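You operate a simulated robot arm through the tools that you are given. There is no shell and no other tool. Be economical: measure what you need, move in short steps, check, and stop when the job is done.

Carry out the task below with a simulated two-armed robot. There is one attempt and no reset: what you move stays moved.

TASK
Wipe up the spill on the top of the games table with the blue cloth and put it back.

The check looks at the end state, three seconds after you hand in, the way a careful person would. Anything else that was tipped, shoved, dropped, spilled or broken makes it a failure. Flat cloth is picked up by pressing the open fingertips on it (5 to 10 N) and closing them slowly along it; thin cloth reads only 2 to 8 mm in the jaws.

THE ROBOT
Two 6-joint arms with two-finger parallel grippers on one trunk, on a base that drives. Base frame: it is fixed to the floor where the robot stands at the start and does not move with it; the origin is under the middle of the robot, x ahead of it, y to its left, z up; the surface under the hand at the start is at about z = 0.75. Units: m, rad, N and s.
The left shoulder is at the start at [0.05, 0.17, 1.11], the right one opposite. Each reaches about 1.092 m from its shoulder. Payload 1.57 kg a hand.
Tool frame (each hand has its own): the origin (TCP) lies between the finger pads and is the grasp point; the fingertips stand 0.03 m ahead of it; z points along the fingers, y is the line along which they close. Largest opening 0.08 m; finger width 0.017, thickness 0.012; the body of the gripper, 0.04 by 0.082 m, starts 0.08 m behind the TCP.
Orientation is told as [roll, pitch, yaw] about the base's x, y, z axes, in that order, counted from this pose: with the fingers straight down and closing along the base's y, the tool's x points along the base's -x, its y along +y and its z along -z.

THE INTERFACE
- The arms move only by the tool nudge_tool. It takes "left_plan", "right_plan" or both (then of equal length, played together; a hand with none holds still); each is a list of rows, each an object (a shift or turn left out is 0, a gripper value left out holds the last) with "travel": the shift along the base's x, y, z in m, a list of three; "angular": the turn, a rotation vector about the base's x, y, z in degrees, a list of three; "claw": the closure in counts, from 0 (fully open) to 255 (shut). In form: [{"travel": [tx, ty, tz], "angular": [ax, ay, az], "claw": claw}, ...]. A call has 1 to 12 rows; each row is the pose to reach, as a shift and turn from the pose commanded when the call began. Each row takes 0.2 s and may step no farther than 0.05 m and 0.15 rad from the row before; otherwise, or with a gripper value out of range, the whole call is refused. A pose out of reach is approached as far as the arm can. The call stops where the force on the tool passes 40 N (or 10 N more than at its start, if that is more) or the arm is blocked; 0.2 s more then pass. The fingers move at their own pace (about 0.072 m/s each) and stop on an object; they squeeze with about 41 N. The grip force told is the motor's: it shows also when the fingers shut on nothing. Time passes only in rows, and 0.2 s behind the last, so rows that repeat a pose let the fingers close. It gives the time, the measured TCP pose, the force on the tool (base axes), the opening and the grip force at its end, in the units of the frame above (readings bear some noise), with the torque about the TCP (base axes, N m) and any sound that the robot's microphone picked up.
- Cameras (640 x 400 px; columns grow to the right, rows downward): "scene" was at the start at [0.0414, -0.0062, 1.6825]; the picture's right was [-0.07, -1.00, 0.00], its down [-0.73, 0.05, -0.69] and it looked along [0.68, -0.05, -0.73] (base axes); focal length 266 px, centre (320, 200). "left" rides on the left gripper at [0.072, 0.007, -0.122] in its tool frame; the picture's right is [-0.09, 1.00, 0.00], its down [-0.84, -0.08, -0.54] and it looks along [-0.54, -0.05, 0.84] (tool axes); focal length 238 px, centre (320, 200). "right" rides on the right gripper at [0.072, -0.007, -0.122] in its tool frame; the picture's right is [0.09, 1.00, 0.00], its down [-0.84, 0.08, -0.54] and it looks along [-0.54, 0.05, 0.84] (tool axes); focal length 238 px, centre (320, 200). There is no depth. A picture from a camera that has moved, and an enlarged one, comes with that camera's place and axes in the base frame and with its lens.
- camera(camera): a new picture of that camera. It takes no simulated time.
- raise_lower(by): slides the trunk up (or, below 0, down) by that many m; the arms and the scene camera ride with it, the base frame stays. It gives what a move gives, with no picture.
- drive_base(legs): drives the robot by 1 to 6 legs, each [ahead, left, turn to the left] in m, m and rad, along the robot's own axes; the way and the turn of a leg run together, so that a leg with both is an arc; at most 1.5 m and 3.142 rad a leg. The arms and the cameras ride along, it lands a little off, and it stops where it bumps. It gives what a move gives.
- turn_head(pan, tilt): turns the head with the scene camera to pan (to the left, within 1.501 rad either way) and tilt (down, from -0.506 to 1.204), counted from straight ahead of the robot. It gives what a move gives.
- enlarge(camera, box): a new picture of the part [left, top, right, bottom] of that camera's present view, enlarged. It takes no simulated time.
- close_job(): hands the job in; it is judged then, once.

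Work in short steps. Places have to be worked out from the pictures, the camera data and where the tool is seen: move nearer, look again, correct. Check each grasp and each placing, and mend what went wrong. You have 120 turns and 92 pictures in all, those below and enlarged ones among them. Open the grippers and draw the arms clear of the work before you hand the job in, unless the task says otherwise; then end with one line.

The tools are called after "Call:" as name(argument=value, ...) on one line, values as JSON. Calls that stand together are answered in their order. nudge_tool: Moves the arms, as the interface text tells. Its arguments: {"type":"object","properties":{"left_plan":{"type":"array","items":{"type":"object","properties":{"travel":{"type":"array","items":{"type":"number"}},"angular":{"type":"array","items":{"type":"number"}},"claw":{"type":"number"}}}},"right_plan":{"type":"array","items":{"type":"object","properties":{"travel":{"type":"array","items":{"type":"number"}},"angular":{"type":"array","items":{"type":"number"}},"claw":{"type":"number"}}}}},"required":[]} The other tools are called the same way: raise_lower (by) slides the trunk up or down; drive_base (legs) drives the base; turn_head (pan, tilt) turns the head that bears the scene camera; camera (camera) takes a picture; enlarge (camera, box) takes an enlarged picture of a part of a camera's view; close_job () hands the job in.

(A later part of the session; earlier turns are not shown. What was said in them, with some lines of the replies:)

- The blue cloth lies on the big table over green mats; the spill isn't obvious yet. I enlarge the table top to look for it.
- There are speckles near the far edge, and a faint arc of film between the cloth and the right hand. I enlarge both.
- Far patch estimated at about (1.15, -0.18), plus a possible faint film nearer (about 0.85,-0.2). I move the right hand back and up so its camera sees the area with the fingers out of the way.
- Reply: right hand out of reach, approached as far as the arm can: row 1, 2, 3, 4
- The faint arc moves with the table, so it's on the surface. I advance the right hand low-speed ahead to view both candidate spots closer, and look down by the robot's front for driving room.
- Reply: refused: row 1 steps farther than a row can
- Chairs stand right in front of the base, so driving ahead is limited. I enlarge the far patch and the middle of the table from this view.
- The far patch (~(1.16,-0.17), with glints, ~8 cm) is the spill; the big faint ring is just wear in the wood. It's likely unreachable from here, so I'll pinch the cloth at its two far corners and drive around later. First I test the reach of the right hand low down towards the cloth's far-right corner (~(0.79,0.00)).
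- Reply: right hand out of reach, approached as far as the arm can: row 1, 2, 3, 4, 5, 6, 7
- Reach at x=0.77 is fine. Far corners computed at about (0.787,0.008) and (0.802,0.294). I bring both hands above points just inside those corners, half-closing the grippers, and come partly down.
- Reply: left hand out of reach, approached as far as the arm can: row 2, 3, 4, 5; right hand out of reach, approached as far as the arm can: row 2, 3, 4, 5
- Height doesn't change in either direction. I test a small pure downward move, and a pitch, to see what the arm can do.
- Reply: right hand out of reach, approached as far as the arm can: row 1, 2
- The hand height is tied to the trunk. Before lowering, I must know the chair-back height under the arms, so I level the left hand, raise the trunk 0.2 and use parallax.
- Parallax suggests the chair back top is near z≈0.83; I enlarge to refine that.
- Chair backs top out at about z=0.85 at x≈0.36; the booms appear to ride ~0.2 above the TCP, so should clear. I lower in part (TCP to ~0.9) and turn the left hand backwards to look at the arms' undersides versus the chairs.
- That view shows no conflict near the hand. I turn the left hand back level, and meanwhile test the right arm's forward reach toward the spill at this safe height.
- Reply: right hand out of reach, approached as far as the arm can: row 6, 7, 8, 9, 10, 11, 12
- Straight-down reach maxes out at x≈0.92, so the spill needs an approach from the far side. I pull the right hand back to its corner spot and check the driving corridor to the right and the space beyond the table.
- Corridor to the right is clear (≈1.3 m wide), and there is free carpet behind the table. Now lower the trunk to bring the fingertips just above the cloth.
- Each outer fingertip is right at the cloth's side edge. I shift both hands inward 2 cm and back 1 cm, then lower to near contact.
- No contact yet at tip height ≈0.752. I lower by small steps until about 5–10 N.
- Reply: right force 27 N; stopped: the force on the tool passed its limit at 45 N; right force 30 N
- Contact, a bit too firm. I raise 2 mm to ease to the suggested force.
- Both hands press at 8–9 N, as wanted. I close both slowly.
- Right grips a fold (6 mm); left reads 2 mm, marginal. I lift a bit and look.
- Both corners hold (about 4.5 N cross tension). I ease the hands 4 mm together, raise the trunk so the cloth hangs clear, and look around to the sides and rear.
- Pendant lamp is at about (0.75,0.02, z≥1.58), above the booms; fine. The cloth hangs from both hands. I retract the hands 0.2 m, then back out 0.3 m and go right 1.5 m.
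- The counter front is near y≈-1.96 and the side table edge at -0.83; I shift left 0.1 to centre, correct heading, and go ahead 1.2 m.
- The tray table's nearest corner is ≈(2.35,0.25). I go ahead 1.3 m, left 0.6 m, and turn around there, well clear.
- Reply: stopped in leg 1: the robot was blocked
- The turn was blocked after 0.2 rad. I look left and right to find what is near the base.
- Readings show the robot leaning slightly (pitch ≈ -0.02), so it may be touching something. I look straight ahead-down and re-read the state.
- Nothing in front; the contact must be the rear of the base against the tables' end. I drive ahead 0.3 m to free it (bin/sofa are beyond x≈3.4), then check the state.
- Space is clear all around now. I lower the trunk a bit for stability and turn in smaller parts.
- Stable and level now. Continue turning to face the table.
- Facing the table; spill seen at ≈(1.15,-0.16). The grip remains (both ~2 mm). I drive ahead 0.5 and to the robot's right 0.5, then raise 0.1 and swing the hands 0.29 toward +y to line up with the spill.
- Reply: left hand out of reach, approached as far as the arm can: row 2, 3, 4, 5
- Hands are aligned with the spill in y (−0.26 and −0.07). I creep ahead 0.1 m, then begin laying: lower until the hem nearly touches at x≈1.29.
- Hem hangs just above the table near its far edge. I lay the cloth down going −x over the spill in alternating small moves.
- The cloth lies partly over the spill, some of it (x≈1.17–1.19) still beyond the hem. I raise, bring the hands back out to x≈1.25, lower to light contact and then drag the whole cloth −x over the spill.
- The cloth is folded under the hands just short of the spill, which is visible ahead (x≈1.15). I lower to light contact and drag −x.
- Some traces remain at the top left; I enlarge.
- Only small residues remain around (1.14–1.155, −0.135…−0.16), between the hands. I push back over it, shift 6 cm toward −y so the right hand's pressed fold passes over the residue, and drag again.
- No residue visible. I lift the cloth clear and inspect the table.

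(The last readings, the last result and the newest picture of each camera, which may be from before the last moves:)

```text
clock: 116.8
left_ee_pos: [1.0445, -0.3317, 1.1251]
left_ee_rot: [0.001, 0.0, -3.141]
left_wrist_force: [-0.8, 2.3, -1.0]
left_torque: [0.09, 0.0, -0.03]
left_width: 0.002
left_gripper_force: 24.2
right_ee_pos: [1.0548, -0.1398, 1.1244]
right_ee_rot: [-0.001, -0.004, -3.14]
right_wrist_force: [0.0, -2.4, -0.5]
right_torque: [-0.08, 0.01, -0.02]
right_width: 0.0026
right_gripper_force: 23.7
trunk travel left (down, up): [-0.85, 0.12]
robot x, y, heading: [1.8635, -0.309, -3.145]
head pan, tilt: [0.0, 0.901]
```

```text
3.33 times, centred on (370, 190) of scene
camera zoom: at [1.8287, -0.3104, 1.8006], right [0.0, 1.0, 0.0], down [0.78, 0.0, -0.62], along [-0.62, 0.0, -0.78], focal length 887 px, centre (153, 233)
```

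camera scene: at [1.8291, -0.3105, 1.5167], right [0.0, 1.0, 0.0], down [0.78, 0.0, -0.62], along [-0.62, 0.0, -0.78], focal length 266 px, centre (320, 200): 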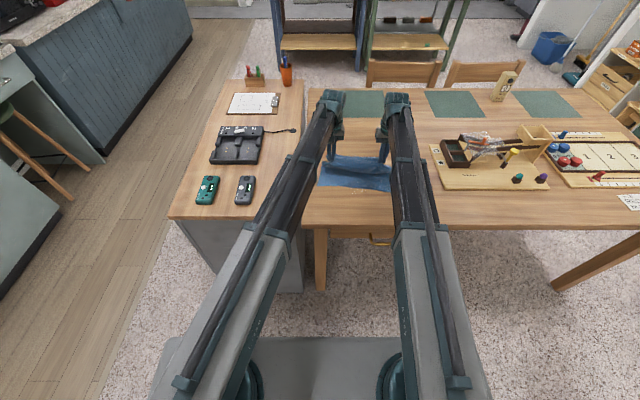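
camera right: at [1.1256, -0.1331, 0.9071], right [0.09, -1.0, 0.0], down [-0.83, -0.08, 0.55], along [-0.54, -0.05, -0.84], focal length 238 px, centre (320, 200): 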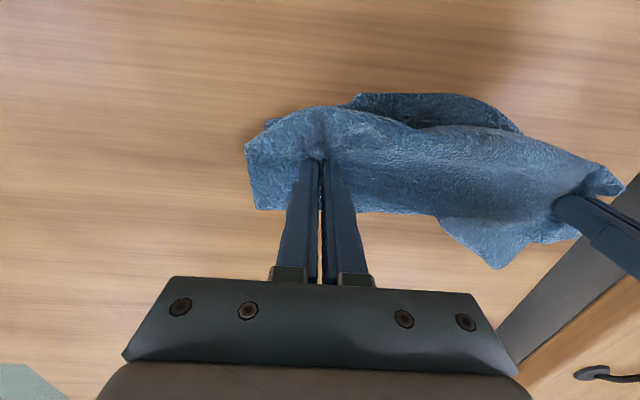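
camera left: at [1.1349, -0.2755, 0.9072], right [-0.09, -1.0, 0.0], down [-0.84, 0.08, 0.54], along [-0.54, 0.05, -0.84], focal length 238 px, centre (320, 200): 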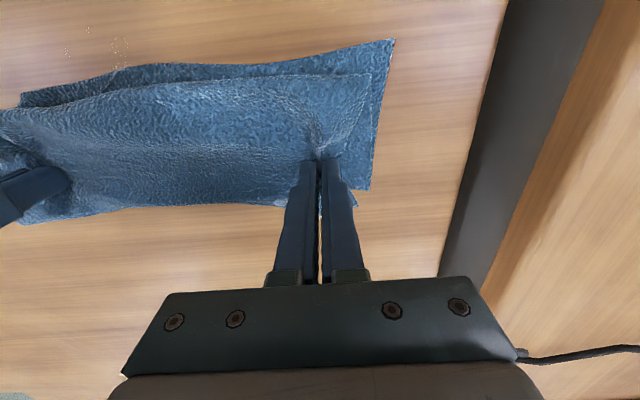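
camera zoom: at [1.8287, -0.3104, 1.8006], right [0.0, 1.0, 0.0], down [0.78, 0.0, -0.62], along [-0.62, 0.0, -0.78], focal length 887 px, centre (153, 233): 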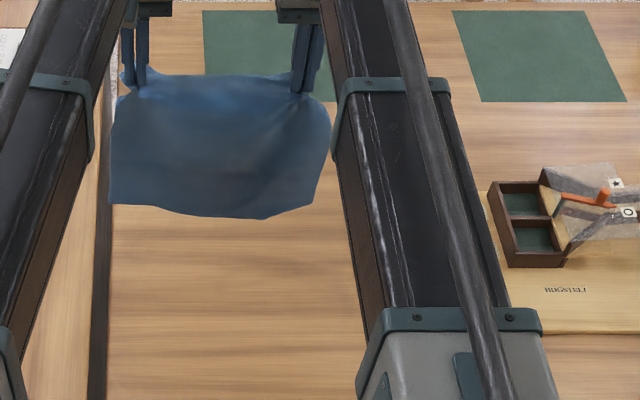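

Table is clean. I retract the hands, return them to their earlier offset from the robot, and back away.

Call:
nudge_tool(right_plan=[{"travel": [0.045, 0, 0]}, {"travel": [0.09, 0, 0]}, {"travel": [0.135, 0, 0]}, {"travel": [0.18, 0, 0]}, {"travel": [0.225, 0, 0]}, {"travel": [0.25, 0, 0]}, {"travel": [0.25, -0.045, 0]}, {"travel": [0.25, -0.09, 0]}, {"travel": [0.25, -0.135, 0]}, {"travel": [0.25, -0.18, 0]}, {"travel": [0.25, -0.225, 0]}, {"travel": [0.25, -0.225, 0]}], left_plan=[{"travel": [0.045, 0, 0]}, {"travel": [0.09, 0, 0]}, {"travel": [0.135, 0, 0]}, {"travel": [0.18, 0, 0]}, {"travel": [0.225, 0, 0]}, {"travel": [0.25, 0, 0]}, {"travel": [0.25, -0.045, 0]}, {"travel": [0.25, -0.09, 0]}, {"travel": [0.25, -0.135, 0]}, {"travel": [0.25, -0.18, 0]}, {"travel": [0.25, -0.225, 0]}, {"travel": [0.25, -0.225, 0]}])

Call:
enlarge(camera="scene", box=[290, 110, 480, 260])

Call:
drive_base(legs=[[-0.6, 0, 0], [0, 0.5, 0]])

```text
clock: 119.4
left_ee_pos: [1.2946, -0.5559, 1.1245]
left_ee_rot: [0.002, 0.001, -3.139]
left_wrist_force: [0.7, 1.9, 0.0]
left_torque: [0.09, -0.06, -0.03]
left_width: 0.0019
left_gripper_force: 23.5
left hand out of reach, approached as far as the arm can: row 4
right_ee_pos: [1.3075, -0.3634, 1.1245]
right_ee_rot: [-0.002, -0.003, -3.14]
right_wrist_force: [0.1, -2.7, 0.3]
right_torque: [-0.07, -0.01, -0.02]
right_width: 0.0024
right_gripper_force: 23.6
trunk travel left (down, up): [-0.85, 0.12]
robot x, y, heading: [1.8636, -0.3101, -3.14]
head pan, tilt: [0.0, 0.901]
```

```text
2.67 times, centred on (385, 185) of scene
camera zoom: at [1.8291, -0.3094, 1.8007], right [0.0, 1.0, 0.0], down [0.78, 0.0, -0.62], along [-0.62, 0.0, -0.78], focal length 710 px, centre (147, 240)
```

zoom: 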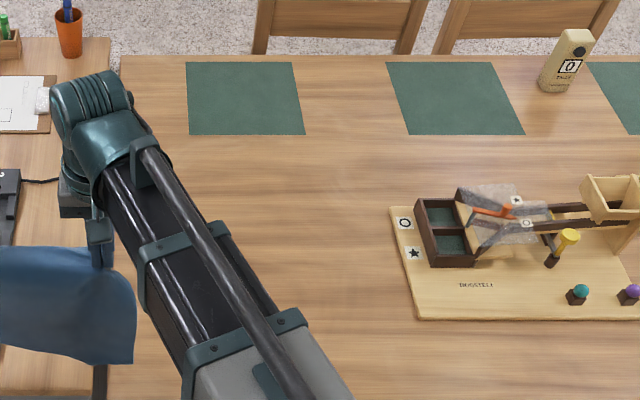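

```text
clock: 125.3
left_ee_pos: [1.8873, -1.055, 1.1243]
left_ee_rot: [0.0, -0.001, 3.132]
left_wrist_force: [0.5, 1.9, 0.0]
left_torque: [0.07, -0.05, -0.04]
left_width: 0.0018
left_gripper_force: 23.5
right_ee_pos: [1.9021, -0.8619, 1.1244]
right_ee_rot: [-0.002, -0.003, 3.134]
right_wrist_force: [-0.2, -3.2, -0.1]
right_torque: [-0.09, 0.02, -0.02]
right_width: 0.0024
right_gripper_force: 24.2
trunk travel left (down, up): [-0.85, 0.12]
robot x, y, heading: [2.4561, -0.815, 3.137]
head pan, tilt: [0.0, 0.901]
```

Now a last look at the spill spot from here, then lower the trunk for stability and turn back in parts.

Call:
enlarge(camera="scene", box=[380, 90, 500, 165])

Call:
raise_lower(by=-0.1)

Call:
drive_base(legs=[[0, 0, -0.8], [0, 0, -0.8], [0, 0, -0.8], [0, 0, -0.737]])

```text
5.33 times, centred on (440, 128) of scene
camera zoom: at [2.4234, -0.8143, 1.8006], right [0.01, 1.0, 0.0], down [0.78, -0.01, -0.62], along [-0.62, 0.01, -0.78], focal length 1419 px, centre (-320, 587)
```

zoom: 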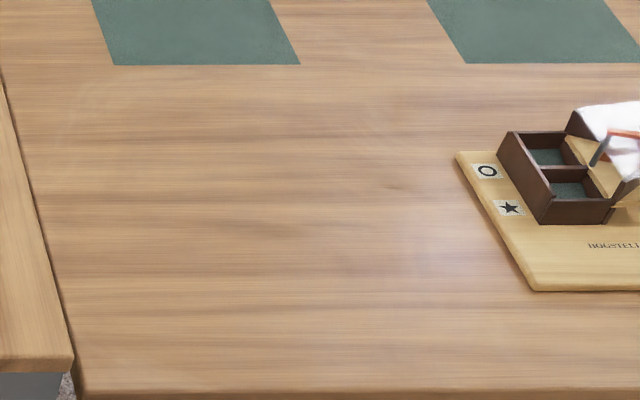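

```text
clock: 126.7
left_ee_pos: [1.8862, -1.0537, 1.0247]
left_ee_rot: [0.004, 0.0, 3.134]
left_wrist_force: [0.2, 1.3, -0.7]
left_torque: [0.09, -0.02, -0.02]
left_width: 0.002
left_gripper_force: 23.4
right_ee_pos: [1.8995, -0.862, 1.0244]
right_ee_rot: [-0.001, -0.003, 3.133]
right_wrist_force: [-0.3, -2.3, -0.6]
right_torque: [-0.05, 0.02, -0.02]
right_width: 0.0025
right_gripper_force: 24.0
trunk travel left (down, up): [-0.75, 0.22]
robot x, y, heading: [2.4594, -0.8121, 3.125]
head pan, tilt: [0.0, 0.901]
```

```text
clock: 135.3
left_ee_pos: [3.0279, -0.5702, 1.0244]
left_ee_rot: [0.001, -0.001, -0.004]
left_wrist_force: [-0.5, -1.6, -0.9]
left_torque: [-0.06, 0.02, 0.01]
left_width: 0.0019
left_gripper_force: 23.3
right_ee_pos: [3.0135, -0.7611, 1.0249]
right_ee_rot: [-0.001, -0.003, -0.005]
right_wrist_force: [-0.3, 1.7, 0.2]
right_torque: [0.08, -0.04, 0.01]
right_width: 0.0024
right_gripper_force: 24.0
trunk travel left (down, up): [-0.75, 0.22]
robot x, y, heading: [2.4558, -0.8155, -0.006]
head pan, tilt: [0.0, 0.901]
```

Spill gone, and the robot faces +x again. Drive back along the corridor: right 0.58, back in two legs.

Call:
drive_base(legs=[[0, -0.58, 0.005], [-1.4, 0, 0]])

Call:
drive_base(legs=[[-1.36, 0, 0]])

```text
clock: 145.1
left_ee_pos: [1.6401, -1.147, 1.0246]
left_ee_rot: [0.001, 0.0, -0.008]
left_wrist_force: [0.7, -2.4, -0.6]
left_torque: [-0.04, 0.0, 0.04]
left_width: 0.0019
left_gripper_force: 23.6
right_ee_pos: [1.6241, -1.3372, 1.0252]
right_ee_rot: [-0.003, -0.004, -0.008]
right_wrist_force: [-0.4, 1.9, -0.2]
right_torque: [0.1, 0.0, 0.03]
right_width: 0.0021
right_gripper_force: 23.8
trunk travel left (down, up): [-0.75, 0.22]
robot x, y, heading: [1.0676, -1.3893, -0.01]
head pan, tilt: [0.0, 0.901]
```

```text
clock: 151.9
left_ee_pos: [0.2961, -1.1343, 1.0242]
left_ee_rot: [-0.001, -0.001, -0.032]
left_wrist_force: [-0.9, -1.6, 0.2]
left_torque: [-0.07, -0.03, 0.02]
left_width: 0.0017
left_gripper_force: 23.4
right_ee_pos: [0.2766, -1.3258, 1.0252]
right_ee_rot: [-0.002, -0.003, -0.031]
right_wrist_force: [0.3, 2.0, -0.5]
right_torque: [0.03, -0.02, 0.0]
right_width: 0.0021
right_gripper_force: 24.3
trunk travel left (down, up): [-0.75, 0.22]
robot x, y, heading: [-0.2786, -1.3606, -0.031]
head pan, tilt: [0.0, 0.901]
```

Raise so the hem clears the chair backs, fix heading, and move left 1.36.

Call:
raise_lower(by=0.17)

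Call:
drive_base(legs=[[0, 0, 0.031], [0, 1.36, 0]])

Call:
camera(camera="scene")

```text
clock: 153.8
left_ee_pos: [0.2951, -1.1342, 1.1937]
left_ee_rot: [0.0, 0.0, -0.031]
left_wrist_force: [0.2, -1.6, -0.9]
left_torque: [-0.06, 0.02, 0.05]
left_width: 0.0021
left_gripper_force: 23.6
right_ee_pos: [0.2781, -1.3247, 1.1945]
right_ee_rot: [0.0, -0.002, -0.034]
right_wrist_force: [-0.4, 2.1, -0.5]
right_torque: [0.06, -0.05, 0.03]
right_width: 0.0022
right_gripper_force: 24.0
trunk travel left (down, up): [-0.92, 0.05]
robot x, y, heading: [-0.2796, -1.3616, -0.03]
head pan, tilt: [0.0, 0.901]
```

```text
clock: 161.0
left_ee_pos: [0.2952, 0.2564, 1.1948]
left_ee_rot: [0.0, 0.001, -0.007]
left_wrist_force: [0.6, -1.8, -0.4]
left_torque: [-0.05, -0.03, 0.03]
left_width: 0.0018
left_gripper_force: 23.9
right_ee_pos: [0.2807, 0.0655, 1.1947]
right_ee_rot: [-0.004, -0.003, -0.007]
right_wrist_force: [0.3, 1.2, -0.8]
right_torque: [0.08, 0.0, 0.03]
right_width: 0.0021
right_gripper_force: 24.1
trunk travel left (down, up): [-0.92, 0.05]
robot x, y, heading: [-0.276, 0.0147, -0.005]
head pan, tilt: [0.0, 0.901]
```

```text
34 pictures are left
camera scene: at [-0.2391, 0.0146, 1.8706], right [-0.01, -1.0, 0.0], down [-0.78, 0.0, -0.62], along [0.62, 0.0, -0.78], focal length 266 px, centre (320, 200)
```

scene: 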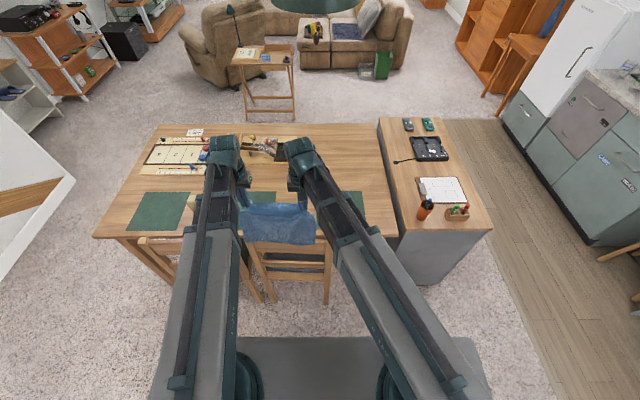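

Back on the near side; items undisturbed. I drive ahead to the original spot and check.

Call:
drive_base(legs=[[0.276, -0.012, 0.004]])

Call:
camera(camera="left")

```text
clock: 163.0
left_ee_pos: [0.5689, 0.2478, 1.1948]
left_ee_rot: [0.0, 0.001, -0.001]
left_wrist_force: [-0.5, -1.3, -1.0]
left_torque: [-0.08, 0.04, 0.05]
left_width: 0.0019
left_gripper_force: 23.7
right_ee_pos: [0.5548, 0.0558, 1.1945]
right_ee_rot: [-0.001, -0.003, -0.002]
right_wrist_force: [0.8, 1.8, 0.2]
right_torque: [0.04, -0.02, 0.0]
right_width: 0.0023
right_gripper_force: 23.8
trunk travel left (down, up): [-0.92, 0.05]
robot x, y, heading: [-0.0016, 0.0005, 0.002]
head pan, tilt: [0.0, 0.901]
```

```text
33 pictures are left
camera left: at [0.4967, 0.2538, 1.3164], right [0.09, 1.0, 0.0], down [0.84, -0.08, 0.54], along [0.54, -0.05, -0.84], focal length 238 px, centre (320, 200)
```

left: 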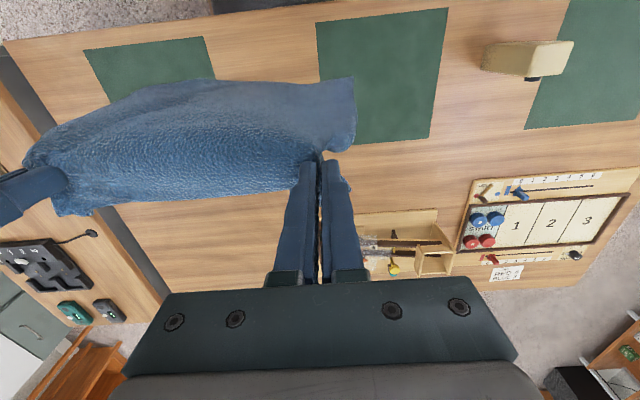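

Positioned well. I move the hands back to x≈0.49 and lower until the hem nearly touches the near part of the table.

Call:
nudge_tool(right_plan=[{"travel": [-0.034, 0, 0]}, {"travel": [-0.067, 0, 0]}], left_plan=[{"travel": [-0.038, 0, 0]}, {"travel": [-0.075, 0, 0]}])

Call:
raise_lower(by=-0.15)

Call:
camera(camera="left")

Call:
camera(camera="right")

```text
clock: 163.6
left_ee_pos: [0.4906, 0.2477, 1.1944]
left_ee_rot: [0.0, -0.002, -0.002]
left_wrist_force: [0.9, -3.0, -0.7]
left_torque: [-0.06, -0.03, 0.04]
left_width: 0.0019
left_gripper_force: 23.7
right_ee_pos: [0.4854, 0.0566, 1.1945]
right_ee_rot: [0.001, -0.005, -0.001]
right_wrist_force: [-0.1, 1.7, 0.0]
right_torque: [0.05, -0.02, -0.01]
right_width: 0.0023
right_gripper_force: 23.7
trunk travel left (down, up): [-0.92, 0.05]
robot x, y, heading: [-0.0001, 0.0025, 0.0]
head pan, tilt: [0.0, 0.901]
```

```text
clock: 165.3
left_ee_pos: [0.4933, 0.2489, 1.0439]
left_ee_rot: [0.0, 0.0, -0.002]
left_wrist_force: [-0.6, -1.9, -0.6]
left_torque: [-0.05, 0.0, 0.05]
left_width: 0.0022
left_gripper_force: 23.6
right_ee_pos: [0.4863, 0.058, 1.0451]
right_ee_rot: [-0.002, -0.002, -0.003]
right_wrist_force: [-0.7, 1.9, -0.3]
right_torque: [0.0, -0.02, 0.01]
right_width: 0.0021
right_gripper_force: 23.7
trunk travel left (down, up): [-0.77, 0.2]
robot x, y, heading: [-0.0031, 0.0031, 0.004]
head pan, tilt: [0.0, 0.901]
```

```text
32 pictures are left
camera left: at [0.4202, 0.2552, 1.1669], right [0.09, 1.0, 0.0], down [0.84, -0.08, 0.54], along [0.54, -0.05, -0.84], focal length 238 px, centre (320, 200)
```

left: 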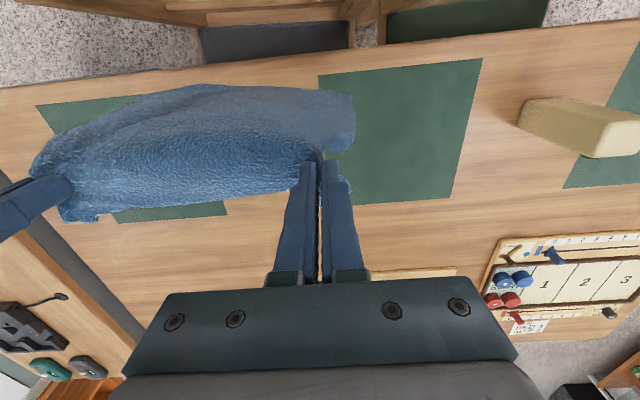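

```text
31 pictures are left
camera right: at [0.4123, 0.0509, 1.1668], right [-0.09, 1.0, 0.0], down [0.83, 0.08, 0.55], along [0.54, 0.05, -0.84], focal length 238 px, centre (320, 200)
```

right: 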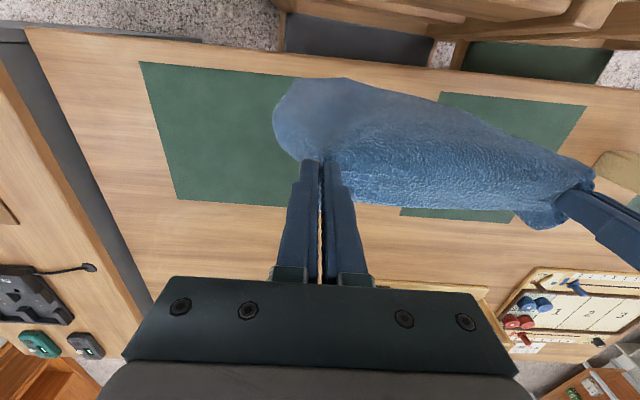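

Hem hangs at the near side. I lay the cloth forward with alternating lowering and forward steps.

Call:
raise_lower(by=-0.04)

Call:
nudge_tool(right_plan=[{"travel": [0.03, 0, 0]}], left_plan=[{"travel": [0.03, 0, 0]}])

Call:
raise_lower(by=-0.04)

Call:
nudge_tool(right_plan=[{"travel": [0.035, 0, 0]}], left_plan=[{"travel": [0.035, 0, 0]}])

Call:
raise_lower(by=-0.04)

Call:
nudge_tool(right_plan=[{"travel": [0.023, 0, 0]}, {"travel": [0.045, 0, 0]}], left_plan=[{"travel": [0.023, 0, 0]}, {"travel": [0.045, 0, 0]}])

Call:
camera(camera="left")

Call:
camera(camera="right")

```text
clock: 166.1
left_ee_pos: [0.4928, 0.2486, 1.005]
left_ee_rot: [0.002, 0.0, 0.002]
left_wrist_force: [-0.4, -2.1, 0.0]
left_torque: [-0.08, 0.01, 0.0]
left_width: 0.0019
left_gripper_force: 23.9
right_ee_pos: [0.4865, 0.0577, 1.0045]
right_ee_rot: [0.0, -0.003, -0.002]
right_wrist_force: [0.1, 2.1, -0.1]
right_torque: [0.05, -0.04, 0.06]
right_width: 0.0026
right_gripper_force: 23.8
trunk travel left (down, up): [-0.73, 0.24]
robot x, y, heading: [-0.0021, 0.0017, 0.003]
head pan, tilt: [0.0, 0.901]
```

```text
clock: 166.5
left_ee_pos: [0.5257, 0.2494, 1.0042]
left_ee_rot: [0.001, -0.001, -0.002]
left_wrist_force: [0.4, -3.9, -0.4]
left_torque: [-0.1, 0.05, 0.02]
left_width: 0.0019
left_gripper_force: 23.9
right_ee_pos: [0.5191, 0.0553, 1.0039]
right_ee_rot: [-0.002, -0.005, -0.001]
right_wrist_force: [-0.8, 3.5, -0.1]
right_torque: [0.1, -0.01, 0.04]
right_width: 0.0023
right_gripper_force: 23.5
trunk travel left (down, up): [-0.73, 0.24]
robot x, y, heading: [0.0013, 0.0047, -0.002]
head pan, tilt: [0.0, 0.901]
```

```text
clock: 167.4
left_ee_pos: [0.5223, 0.25, 0.9641]
left_ee_rot: [-0.001, -0.001, 0.0]
left_wrist_force: [-0.3, -4.7, -0.5]
left_torque: [-0.09, 0.01, -0.02]
left_width: 0.0017
left_gripper_force: 23.5
right_ee_pos: [0.5173, 0.0548, 0.9649]
right_ee_rot: [0.0, -0.005, -0.002]
right_wrist_force: [-0.5, 4.7, 0.4]
right_torque: [0.12, 0.02, 0.02]
right_width: 0.0021
right_gripper_force: 23.8
trunk travel left (down, up): [-0.69, 0.28]
robot x, y, heading: [-0.002, 0.0038, 0.003]
head pan, tilt: [0.0, 0.901]
```

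```text
clock: 167.8
left_ee_pos: [0.5602, 0.2501, 0.9643]
left_ee_rot: [0.0, 0.001, -0.001]
left_wrist_force: [0.6, -5.6, -1.3]
left_torque: [-0.17, 0.02, 0.03]
left_width: 0.0019
left_gripper_force: 23.2
right_ee_pos: [0.5551, 0.0551, 0.9647]
right_ee_rot: [-0.003, -0.003, 0.0]
right_wrist_force: [0.8, 4.6, 0.2]
right_torque: [0.19, -0.03, 0.06]
right_width: 0.0024
right_gripper_force: 24.3
trunk travel left (down, up): [-0.69, 0.28]
robot x, y, heading: [-0.0024, 0.0027, 0.001]
head pan, tilt: [0.0, 0.901]
```

```text
clock: 168.6
left_ee_pos: [0.5581, 0.2496, 0.9255]
left_ee_rot: [0.0, 0.001, -0.001]
left_wrist_force: [-0.8, -6.6, -0.1]
left_torque: [-0.2, 0.02, 0.05]
left_width: 0.0019
left_gripper_force: 23.5
right_ee_pos: [0.5535, 0.0544, 0.9241]
right_ee_rot: [-0.001, -0.002, -0.001]
right_wrist_force: [0.1, 6.6, -0.8]
right_torque: [0.23, -0.04, 0.03]
right_width: 0.0021
right_gripper_force: 23.8
trunk travel left (down, up): [-0.65, 0.32]
robot x, y, heading: [-0.003, 0.0004, 0.0]
head pan, tilt: [0.0, 0.901]
```

```text
clock: 169.2
left_ee_pos: [0.6032, 0.2502, 0.9241]
left_ee_rot: [0.0, 0.0, -0.001]
left_wrist_force: [-0.4, -5.8, -0.3]
left_torque: [-0.17, 0.03, 0.03]
left_width: 0.002
left_gripper_force: 22.8
right_ee_pos: [0.5999, 0.055, 0.9247]
right_ee_rot: [-0.001, -0.003, -0.002]
right_wrist_force: [1.3, 6.4, -0.3]
right_torque: [0.19, 0.0, 0.01]
right_width: 0.002
right_gripper_force: 24.3
trunk travel left (down, up): [-0.65, 0.32]
robot x, y, heading: [-0.0, 0.0008, 0.003]
head pan, tilt: [0.0, 0.901]
```

```text
30 pictures are left
camera left: at [0.531, 0.2571, 1.0466], right [0.09, 1.0, 0.0], down [0.84, -0.08, 0.54], along [0.54, -0.05, -0.84], focal length 238 px, centre (320, 200)
```

left: 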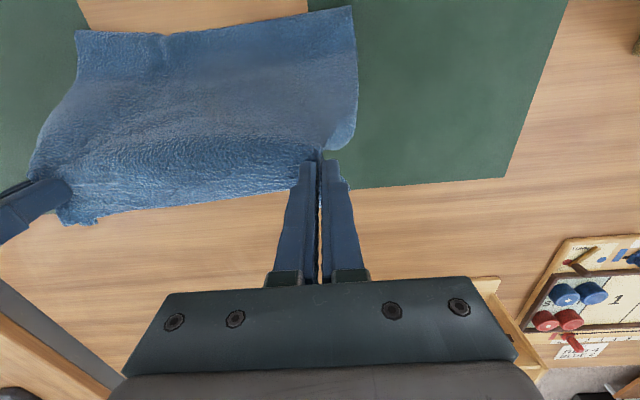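

```text
29 pictures are left
camera right: at [0.5255, 0.0498, 1.0465], right [-0.09, 1.0, 0.0], down [0.83, 0.08, 0.54], along [0.54, 0.05, -0.84], focal length 238 px, centre (320, 200)
```

right: 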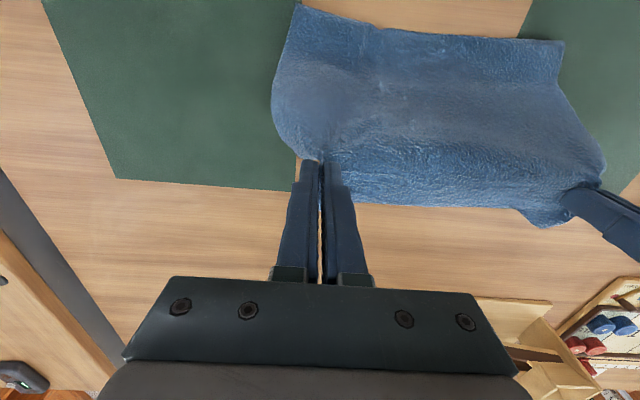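

Laying flat nicely; the hem is at x≈0.507, as originally. I continue, easing the hands 3 mm together.

Call:
raise_lower(by=-0.04)

Call:
nudge_tool(right_plan=[{"travel": [0.025, 0.003, 0]}, {"travel": [0.05, 0.003, 0]}], left_plan=[{"travel": [0.025, -0.003, 0]}, {"travel": [0.05, -0.003, 0]}])

Call:
raise_lower(by=-0.04)

Call:
nudge_tool(right_plan=[{"travel": [0.025, 0, 0]}, {"travel": [0.05, 0, 0]}], left_plan=[{"travel": [0.025, 0, 0]}, {"travel": [0.05, 0, 0]}])

Call:
raise_lower(by=-0.03)

Call:
nudge_tool(right_plan=[{"travel": [0.02, 0, 0]}, {"travel": [0.04, 0, 0]}], left_plan=[{"travel": [0.02, 0, 0]}, {"travel": [0.04, 0, 0]}])

Call:
camera(camera="left")

Call:
camera(camera="right")

```text
clock: 170.0
left_ee_pos: [0.6031, 0.25, 0.8842]
left_ee_rot: [0.001, 0.0, 0.001]
left_wrist_force: [-0.2, -6.3, 0.2]
left_torque: [-0.15, -0.01, 0.04]
left_width: 0.0017
left_gripper_force: 23.9
right_ee_pos: [0.5985, 0.0554, 0.8838]
right_ee_rot: [-0.001, -0.005, -0.002]
right_wrist_force: [0.1, 6.1, -0.3]
right_torque: [0.19, -0.02, 0.02]
right_width: 0.0023
right_gripper_force: 23.5
trunk travel left (down, up): [-0.61, 0.36]
robot x, y, heading: [0.001, 0.0025, -0.0]
head pan, tilt: [0.0, 0.901]
```

```text
clock: 170.6
left_ee_pos: [0.6537, 0.2465, 0.8846]
left_ee_rot: [0.002, 0.0, -0.001]
left_wrist_force: [-0.3, -0.4, 0.4]
left_torque: [0.0, 0.01, 0.03]
left_width: 0.0017
left_gripper_force: 23.8
right_ee_pos: [0.6509, 0.0586, 0.8855]
right_ee_rot: [-0.002, -0.004, -0.001]
right_wrist_force: [-0.1, 0.5, -0.3]
right_torque: [0.02, 0.0, 0.04]
right_width: 0.0021
right_gripper_force: 24.6
trunk travel left (down, up): [-0.61, 0.36]
robot x, y, heading: [-0.0033, 0.0058, -0.003]
head pan, tilt: [0.0, 0.901]
```

```text
clock: 171.5
left_ee_pos: [0.654, 0.2462, 0.8449]
left_ee_rot: [-0.001, 0.0, 0.001]
left_wrist_force: [0.0, 0.3, 0.5]
left_torque: [0.02, -0.01, 0.0]
left_width: 0.0019
left_gripper_force: 23.5
right_ee_pos: [0.6507, 0.059, 0.8436]
right_ee_rot: [0.0, -0.005, -0.003]
right_wrist_force: [0.1, -0.5, -1.0]
right_torque: [-0.01, -0.03, -0.02]
right_width: 0.0022
right_gripper_force: 23.7
trunk travel left (down, up): [-0.57, 0.4]
robot x, y, heading: [0.0002, 0.0054, -0.001]
head pan, tilt: [0.0, 0.901]
```

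```text
clock: 172.1
left_ee_pos: [0.7044, 0.2439, 0.8445]
left_ee_rot: [0.001, 0.001, 0.0]
left_wrist_force: [0.6, -0.2, -0.9]
left_torque: [-0.06, 0.0, 0.05]
left_width: 0.0019
left_gripper_force: 23.6
right_ee_pos: [0.7013, 0.0582, 0.8431]
right_ee_rot: [-0.002, -0.004, 0.003]
right_wrist_force: [0.2, -0.8, -0.2]
right_torque: [-0.01, 0.0, 0.05]
right_width: 0.0024
right_gripper_force: 23.2
trunk travel left (down, up): [-0.57, 0.4]
robot x, y, heading: [0.0004, 0.0045, 0.001]
head pan, tilt: [0.0, 0.901]
```

```text
clock: 172.8
left_ee_pos: [0.7038, 0.2442, 0.8145]
left_ee_rot: [-0.001, 0.0, 0.0]
left_wrist_force: [0.5, -0.2, 0.8]
left_torque: [-0.03, 0.0, 0.03]
left_width: 0.0018
left_gripper_force: 23.7
right_ee_pos: [0.7003, 0.0592, 0.8152]
right_ee_rot: [-0.003, -0.004, -0.002]
right_wrist_force: [0.2, 0.2, -0.1]
right_torque: [-0.01, 0.02, 0.04]
right_width: 0.0021
right_gripper_force: 23.9
trunk travel left (down, up): [-0.54, 0.43]
robot x, y, heading: [0.0023, -0.0001, 0.005]
head pan, tilt: [0.0, 0.901]
```

```text
clock: 173.4
left_ee_pos: [0.7455, 0.2461, 0.8148]
left_ee_rot: [0.001, -0.001, -0.001]
left_wrist_force: [0.0, -0.4, 0.4]
left_torque: [-0.02, -0.03, 0.04]
left_width: 0.002
left_gripper_force: 23.5
right_ee_pos: [0.7408, 0.0583, 0.8142]
right_ee_rot: [-0.002, -0.004, -0.002]
right_wrist_force: [-0.5, 0.3, -0.8]
right_torque: [0.01, 0.01, 0.05]
right_width: 0.0023
right_gripper_force: 24.4
trunk travel left (down, up): [-0.54, 0.43]
robot x, y, heading: [-0.0028, -0.0009, -0.002]
head pan, tilt: [0.0, 0.901]
```

```text
28 pictures are left
camera left: at [0.6713, 0.2515, 0.9366], right [0.09, 1.0, 0.0], down [0.84, -0.08, 0.54], along [0.54, -0.05, -0.84], focal length 238 px, centre (320, 200)
```

left: 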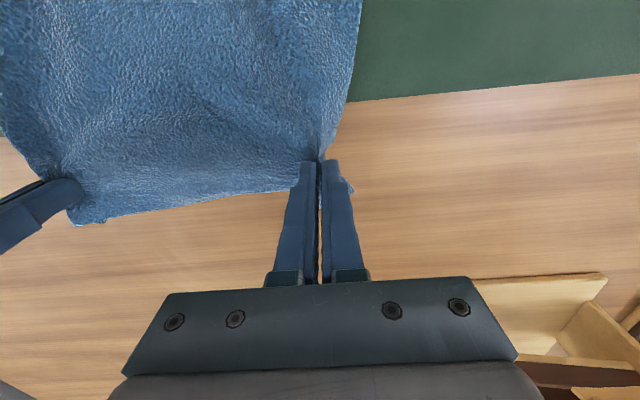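

```text
27 pictures are left
camera right: at [0.6665, 0.0522, 0.9365], right [-0.09, 1.0, 0.0], down [0.83, 0.08, 0.55], along [0.54, 0.05, -0.84], focal length 238 px, centre (320, 200)
```

right: 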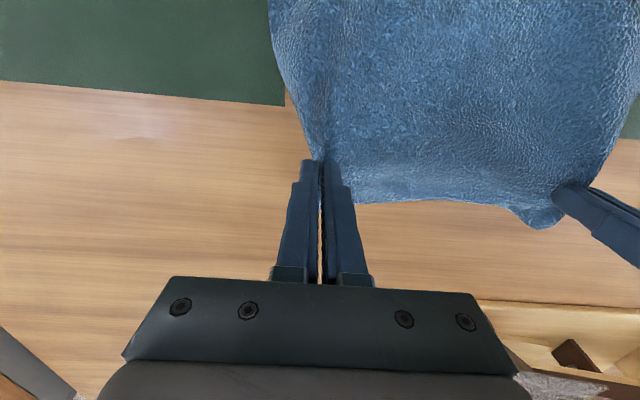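

Nearly flat. Move forward 2 cm, lower to near contact, and check the scene picture.

Call:
nudge_tool(right_plan=[{"travel": [0.02, 0, 0]}, {"travel": [0.02, 0, 0]}], left_plan=[{"travel": [0.02, 0, 0]}, {"travel": [0.02, 0, 0]}])

Call:
raise_lower(by=-0.03)

Call:
turn_head(pan=0.0, tilt=1.2)

Call:
camera(camera="scene")

```text
clock: 174.0
left_ee_pos: [0.7634, 0.2447, 0.8131]
left_ee_rot: [0.0, 0.0, 0.0]
left_wrist_force: [0.7, 0.3, 0.6]
left_torque: [0.0, 0.01, -0.02]
left_width: 0.0021
left_gripper_force: 23.6
right_ee_pos: [0.7607, 0.0594, 0.8138]
right_ee_rot: [-0.001, -0.004, -0.001]
right_wrist_force: [-0.2, 0.0, -0.1]
right_torque: [0.02, 0.02, 0.04]
right_width: 0.0023
right_gripper_force: 23.5
trunk travel left (down, up): [-0.54, 0.43]
robot x, y, heading: [-0.0001, 0.0018, -0.001]
head pan, tilt: [0.0, 0.901]
```

```text
clock: 174.8
left_ee_pos: [0.7636, 0.2443, 0.7842]
left_ee_rot: [0.0, -0.003, -0.001]
left_wrist_force: [0.0, 0.4, -0.3]
left_torque: [0.03, -0.01, 0.04]
left_width: 0.0023
left_gripper_force: 23.4
right_ee_pos: [0.7616, 0.0586, 0.7846]
right_ee_rot: [-0.001, -0.004, -0.003]
right_wrist_force: [0.7, -0.7, 0.8]
right_torque: [-0.02, 0.01, 0.02]
right_width: 0.0022
right_gripper_force: 23.5
trunk travel left (down, up): [-0.51, 0.46]
robot x, y, heading: [-0.0023, 0.0002, 0.003]
head pan, tilt: [0.0, 0.901]
```

```text
clock: 175.6
left_ee_pos: [0.7633, 0.2438, 0.7843]
left_ee_rot: [0.001, 0.0, 0.0]
left_wrist_force: [0.4, 0.4, 0.7]
left_torque: [0.0, -0.01, 0.02]
left_width: 0.0017
left_gripper_force: 23.8
right_ee_pos: [0.7602, 0.0587, 0.7842]
right_ee_rot: [-0.002, -0.005, 0.0]
right_wrist_force: [0.5, -0.4, 0.1]
right_torque: [0.0, -0.02, 0.03]
right_width: 0.002
right_gripper_force: 23.4
trunk travel left (down, up): [-0.51, 0.46]
robot x, y, heading: [-0.0009, 0.0018, -0.003]
head pan, tilt: [0.0, 1.201]
```

```text
26 pictures are left
camera scene: at [0.0169, 0.0015, 1.4409], right [0.0, -1.0, 0.0], down [-0.93, 0.0, -0.36], along [0.36, 0.0, -0.93], focal length 266 px, centre (320, 200)
```

scene: 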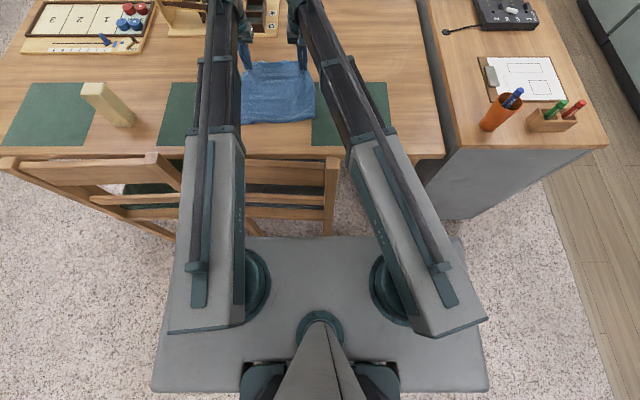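

The cloth lies nearly in place (near edge ≈0.55 vs 0.52 originally). I release by opening the fingers slowly at light contact so the gathered folds spread.

Call:
raise_lower(by=-0.002)

Call:
nudge_tool(right_plan=[{"claw": 235}, {"claw": 220}, {"claw": 205}, {"claw": 190}, {"claw": 175}, {"claw": 160}, {"claw": 145}, {"claw": 130}, {"claw": 120}, {"claw": 120}], left_plan=[{"claw": 235}, {"claw": 220}, {"claw": 205}, {"claw": 190}, {"claw": 175}, {"claw": 160}, {"claw": 145}, {"claw": 130}, {"claw": 120}, {"claw": 120}])

Call:
raise_lower(by=0.02)

Call:
camera(camera="left")

Call:
camera(camera="right")

```text
clock: 176.1
left_ee_pos: [0.7628, 0.2444, 0.7822]
left_ee_rot: [-0.001, 0.0, 0.0]
left_wrist_force: [-0.3, -0.4, 0.5]
left_torque: [0.0, -0.02, 0.01]
left_width: 0.0017
left_gripper_force: 24.2
right_ee_pos: [0.7595, 0.0579, 0.7831]
right_ee_rot: [-0.003, -0.005, -0.003]
right_wrist_force: [0.6, -0.2, 7.5]
right_torque: [0.0, -0.09, 0.02]
right_width: 0.0024
right_gripper_force: 24.4
trunk travel left (down, up): [-0.508, 0.462]
robot x, y, heading: [0.0008, 0.0067, 0.002]
head pan, tilt: [0.0, 1.201]
```

```text
clock: 178.3
left_ee_pos: [0.7641, 0.2443, 0.7828]
left_ee_rot: [0.001, -0.003, -0.001]
left_wrist_force: [0.9, -0.3, 1.9]
left_torque: [0.04, -0.01, 0.01]
left_width: 0.042
left_gripper_force: 0.0
right_ee_pos: [0.761, 0.0576, 0.7817]
right_ee_rot: [-0.002, -0.004, -0.001]
right_wrist_force: [-0.1, -0.1, 0.2]
right_torque: [0.0, 0.03, 0.0]
right_width: 0.0423
right_gripper_force: 0.0
trunk travel left (down, up): [-0.508, 0.462]
robot x, y, heading: [-0.0034, 0.0028, 0.0]
head pan, tilt: [0.0, 1.201]
```

```text
clock: 178.9
left_ee_pos: [0.7639, 0.2437, 0.803]
left_ee_rot: [0.0, 0.0, 0.001]
left_wrist_force: [-0.2, -0.5, 0.3]
left_torque: [0.02, 0.02, 0.0]
left_width: 0.0423
left_gripper_force: 0.0
right_ee_pos: [0.7617, 0.0573, 0.8025]
right_ee_rot: [-0.001, -0.004, -0.002]
right_wrist_force: [0.4, -0.2, -0.6]
right_torque: [-0.04, 0.01, -0.02]
right_width: 0.0422
right_gripper_force: 0.0
trunk travel left (down, up): [-0.528, 0.442]
robot x, y, heading: [-0.001, 0.0014, 0.005]
head pan, tilt: [0.0, 1.201]
```

```text
25 pictures are left
camera left: at [0.6907, 0.2511, 0.9247], right [0.09, 1.0, 0.0], down [0.84, -0.08, 0.54], along [0.54, -0.05, -0.84], focal length 238 px, centre (320, 200)
```

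left: 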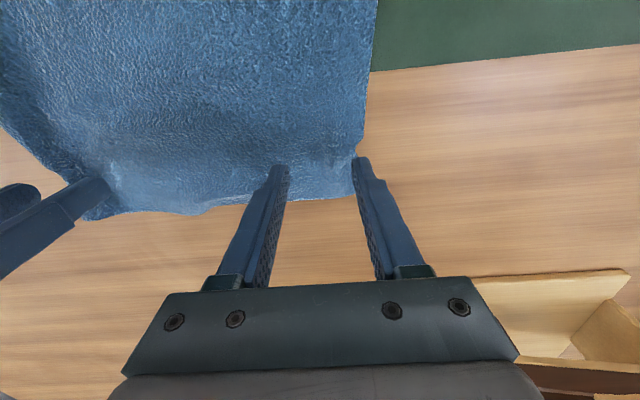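

```text
24 pictures are left
camera right: at [0.6867, 0.0524, 0.9246], right [-0.09, 1.0, 0.0], down [0.83, 0.08, 0.55], along [0.54, 0.05, -0.84], focal length 238 px, centre (320, 200)
```

right: 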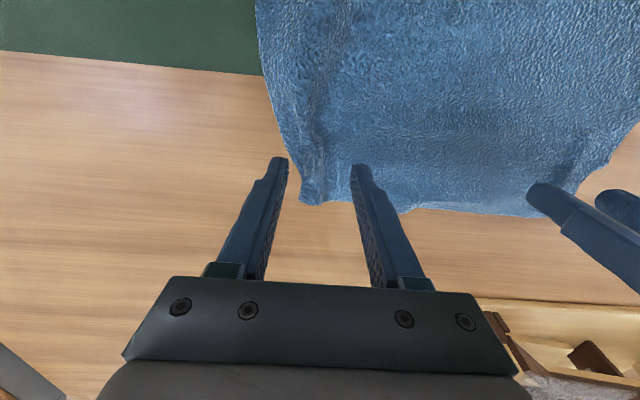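

Released cleanly. I raise well clear and draw the hands apart to see the whole cloth.

Call:
raise_lower(by=0.3)

Call:
nudge_tool(right_plan=[{"travel": [-0.03, -0.04, 0]}, {"travel": [-0.05, -0.08, 0]}, {"travel": [-0.07, -0.12, 0]}, {"travel": [-0.09, -0.16, 0]}, {"travel": [-0.1, -0.2, 0]}, {"travel": [-0.1, -0.24, 0]}], left_plan=[{"travel": [-0.02, 0.03, 0]}, {"travel": [-0.03, 0.06, 0]}, {"travel": [-0.04, 0.09, 0]}, {"travel": [-0.05, 0.12, 0]}, {"travel": [-0.06, 0.15, 0]}, {"travel": [-0.07, 0.18, 0]}])

Call:
camera(camera="scene")

Call:
enlarge(camera="scene", box=[200, 70, 420, 230])

```text
clock: 181.9
left_ee_pos: [0.7629, 0.2444, 1.1019]
left_ee_rot: [0.0, 0.001, -0.001]
left_wrist_force: [-0.4, -0.5, -0.2]
left_torque: [-0.04, -0.04, -0.02]
left_width: 0.0422
left_gripper_force: 0.0
right_ee_pos: [0.7619, 0.0587, 1.1024]
right_ee_rot: [-0.003, -0.003, -0.002]
right_wrist_force: [0.2, -0.8, -0.2]
right_torque: [-0.01, 0.02, 0.03]
right_width: 0.0424
right_gripper_force: 0.1
trunk travel left (down, up): [-0.828, 0.142]
robot x, y, heading: [0.0013, 0.0034, -0.002]
head pan, tilt: [0.0, 1.201]
```

```text
clock: 183.3
left_ee_pos: [0.6924, 0.4227, 1.1021]
left_ee_rot: [0.0, 0.0, -0.001]
left_wrist_force: [0.0, 0.9, 0.0]
left_torque: [0.02, -0.02, 0.03]
left_width: 0.0426
left_gripper_force: 0.1
right_ee_pos: [0.6605, -0.1826, 1.103]
right_ee_rot: [0.0, -0.004, -0.001]
right_wrist_force: [0.2, -0.2, -0.8]
right_torque: [0.0, -0.04, -0.02]
right_width: 0.0423
right_gripper_force: 0.1
trunk travel left (down, up): [-0.828, 0.142]
robot x, y, heading: [-0.0017, 0.001, -0.001]
head pan, tilt: [0.0, 1.201]
```

```text
23 pictures are left
camera scene: at [0.0169, 0.0014, 1.7588], right [0.0, -1.0, 0.0], down [-0.93, 0.0, -0.36], along [0.36, 0.0, -0.93], focal length 266 px, centre (320, 200)
```

scene: 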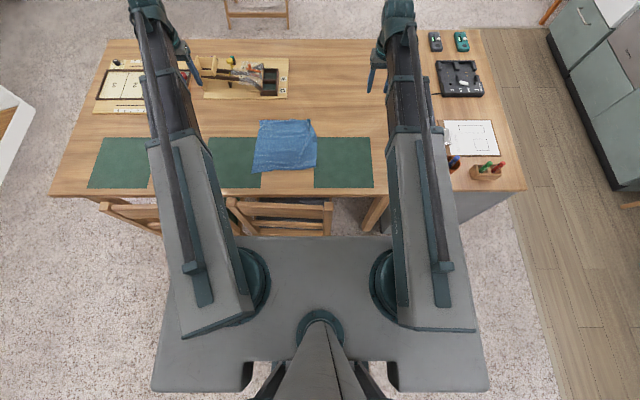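

```text
2.50 times, centred on (310, 150) of scene
camera zoom: at [0.0169, 0.0014, 1.7588], right [0.0, -1.0, 0.0], down [-0.93, 0.0, -0.36], along [0.36, 0.0, -0.93], focal length 665 px, centre (345, 325)
```

zoom: 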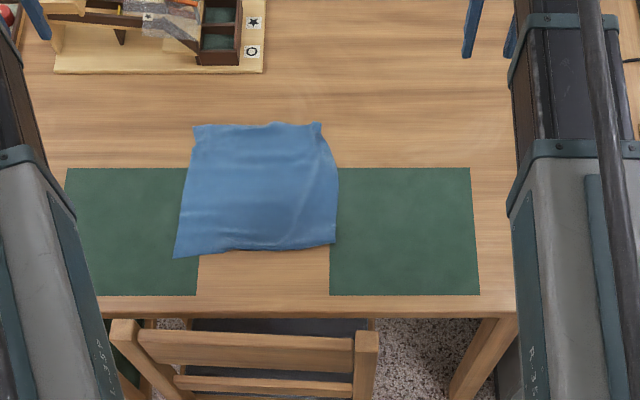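

The cloth is back flat in its original place (corners within 1–4 cm), the spill is gone, and the hands are open and clear. I hand in.

Call:
nudge_tool(right_plan=[{"claw": 0}, {"claw": 0}, {"claw": 0}], left_plan=[{"claw": 0}, {"claw": 0}, {"claw": 0}])

Call:
close_job()

```text
clock: 184.2
left_ee_pos: [0.6922, 0.4227, 1.1024]
left_ee_rot: [0.0, 0.0, 0.0]
left_wrist_force: [1.0, -0.4, 0.1]
left_torque: [0.02, -0.03, 0.0]
left_width: 0.0801
left_gripper_force: 0.1
right_ee_pos: [0.6595, -0.1825, 1.1021]
right_ee_rot: [-0.001, -0.004, -0.002]
right_wrist_force: [-0.1, 0.1, -0.4]
right_torque: [-0.02, 0.0, 0.01]
right_width: 0.0801
right_gripper_force: 0.1
trunk travel left (down, up): [-0.828, 0.142]
robot x, y, heading: [0.0001, 0.0053, 0.001]
head pan, tilt: [0.0, 1.201]
```

```text
The job is handed in.
```

I wiped the spill off the games table and laid the blue cloth back flat in its original place, with its corners about 1 to 5 cm from where they started; I saw nothing else disturbed, though one turn of the base was blocked by something I couldn't identify.
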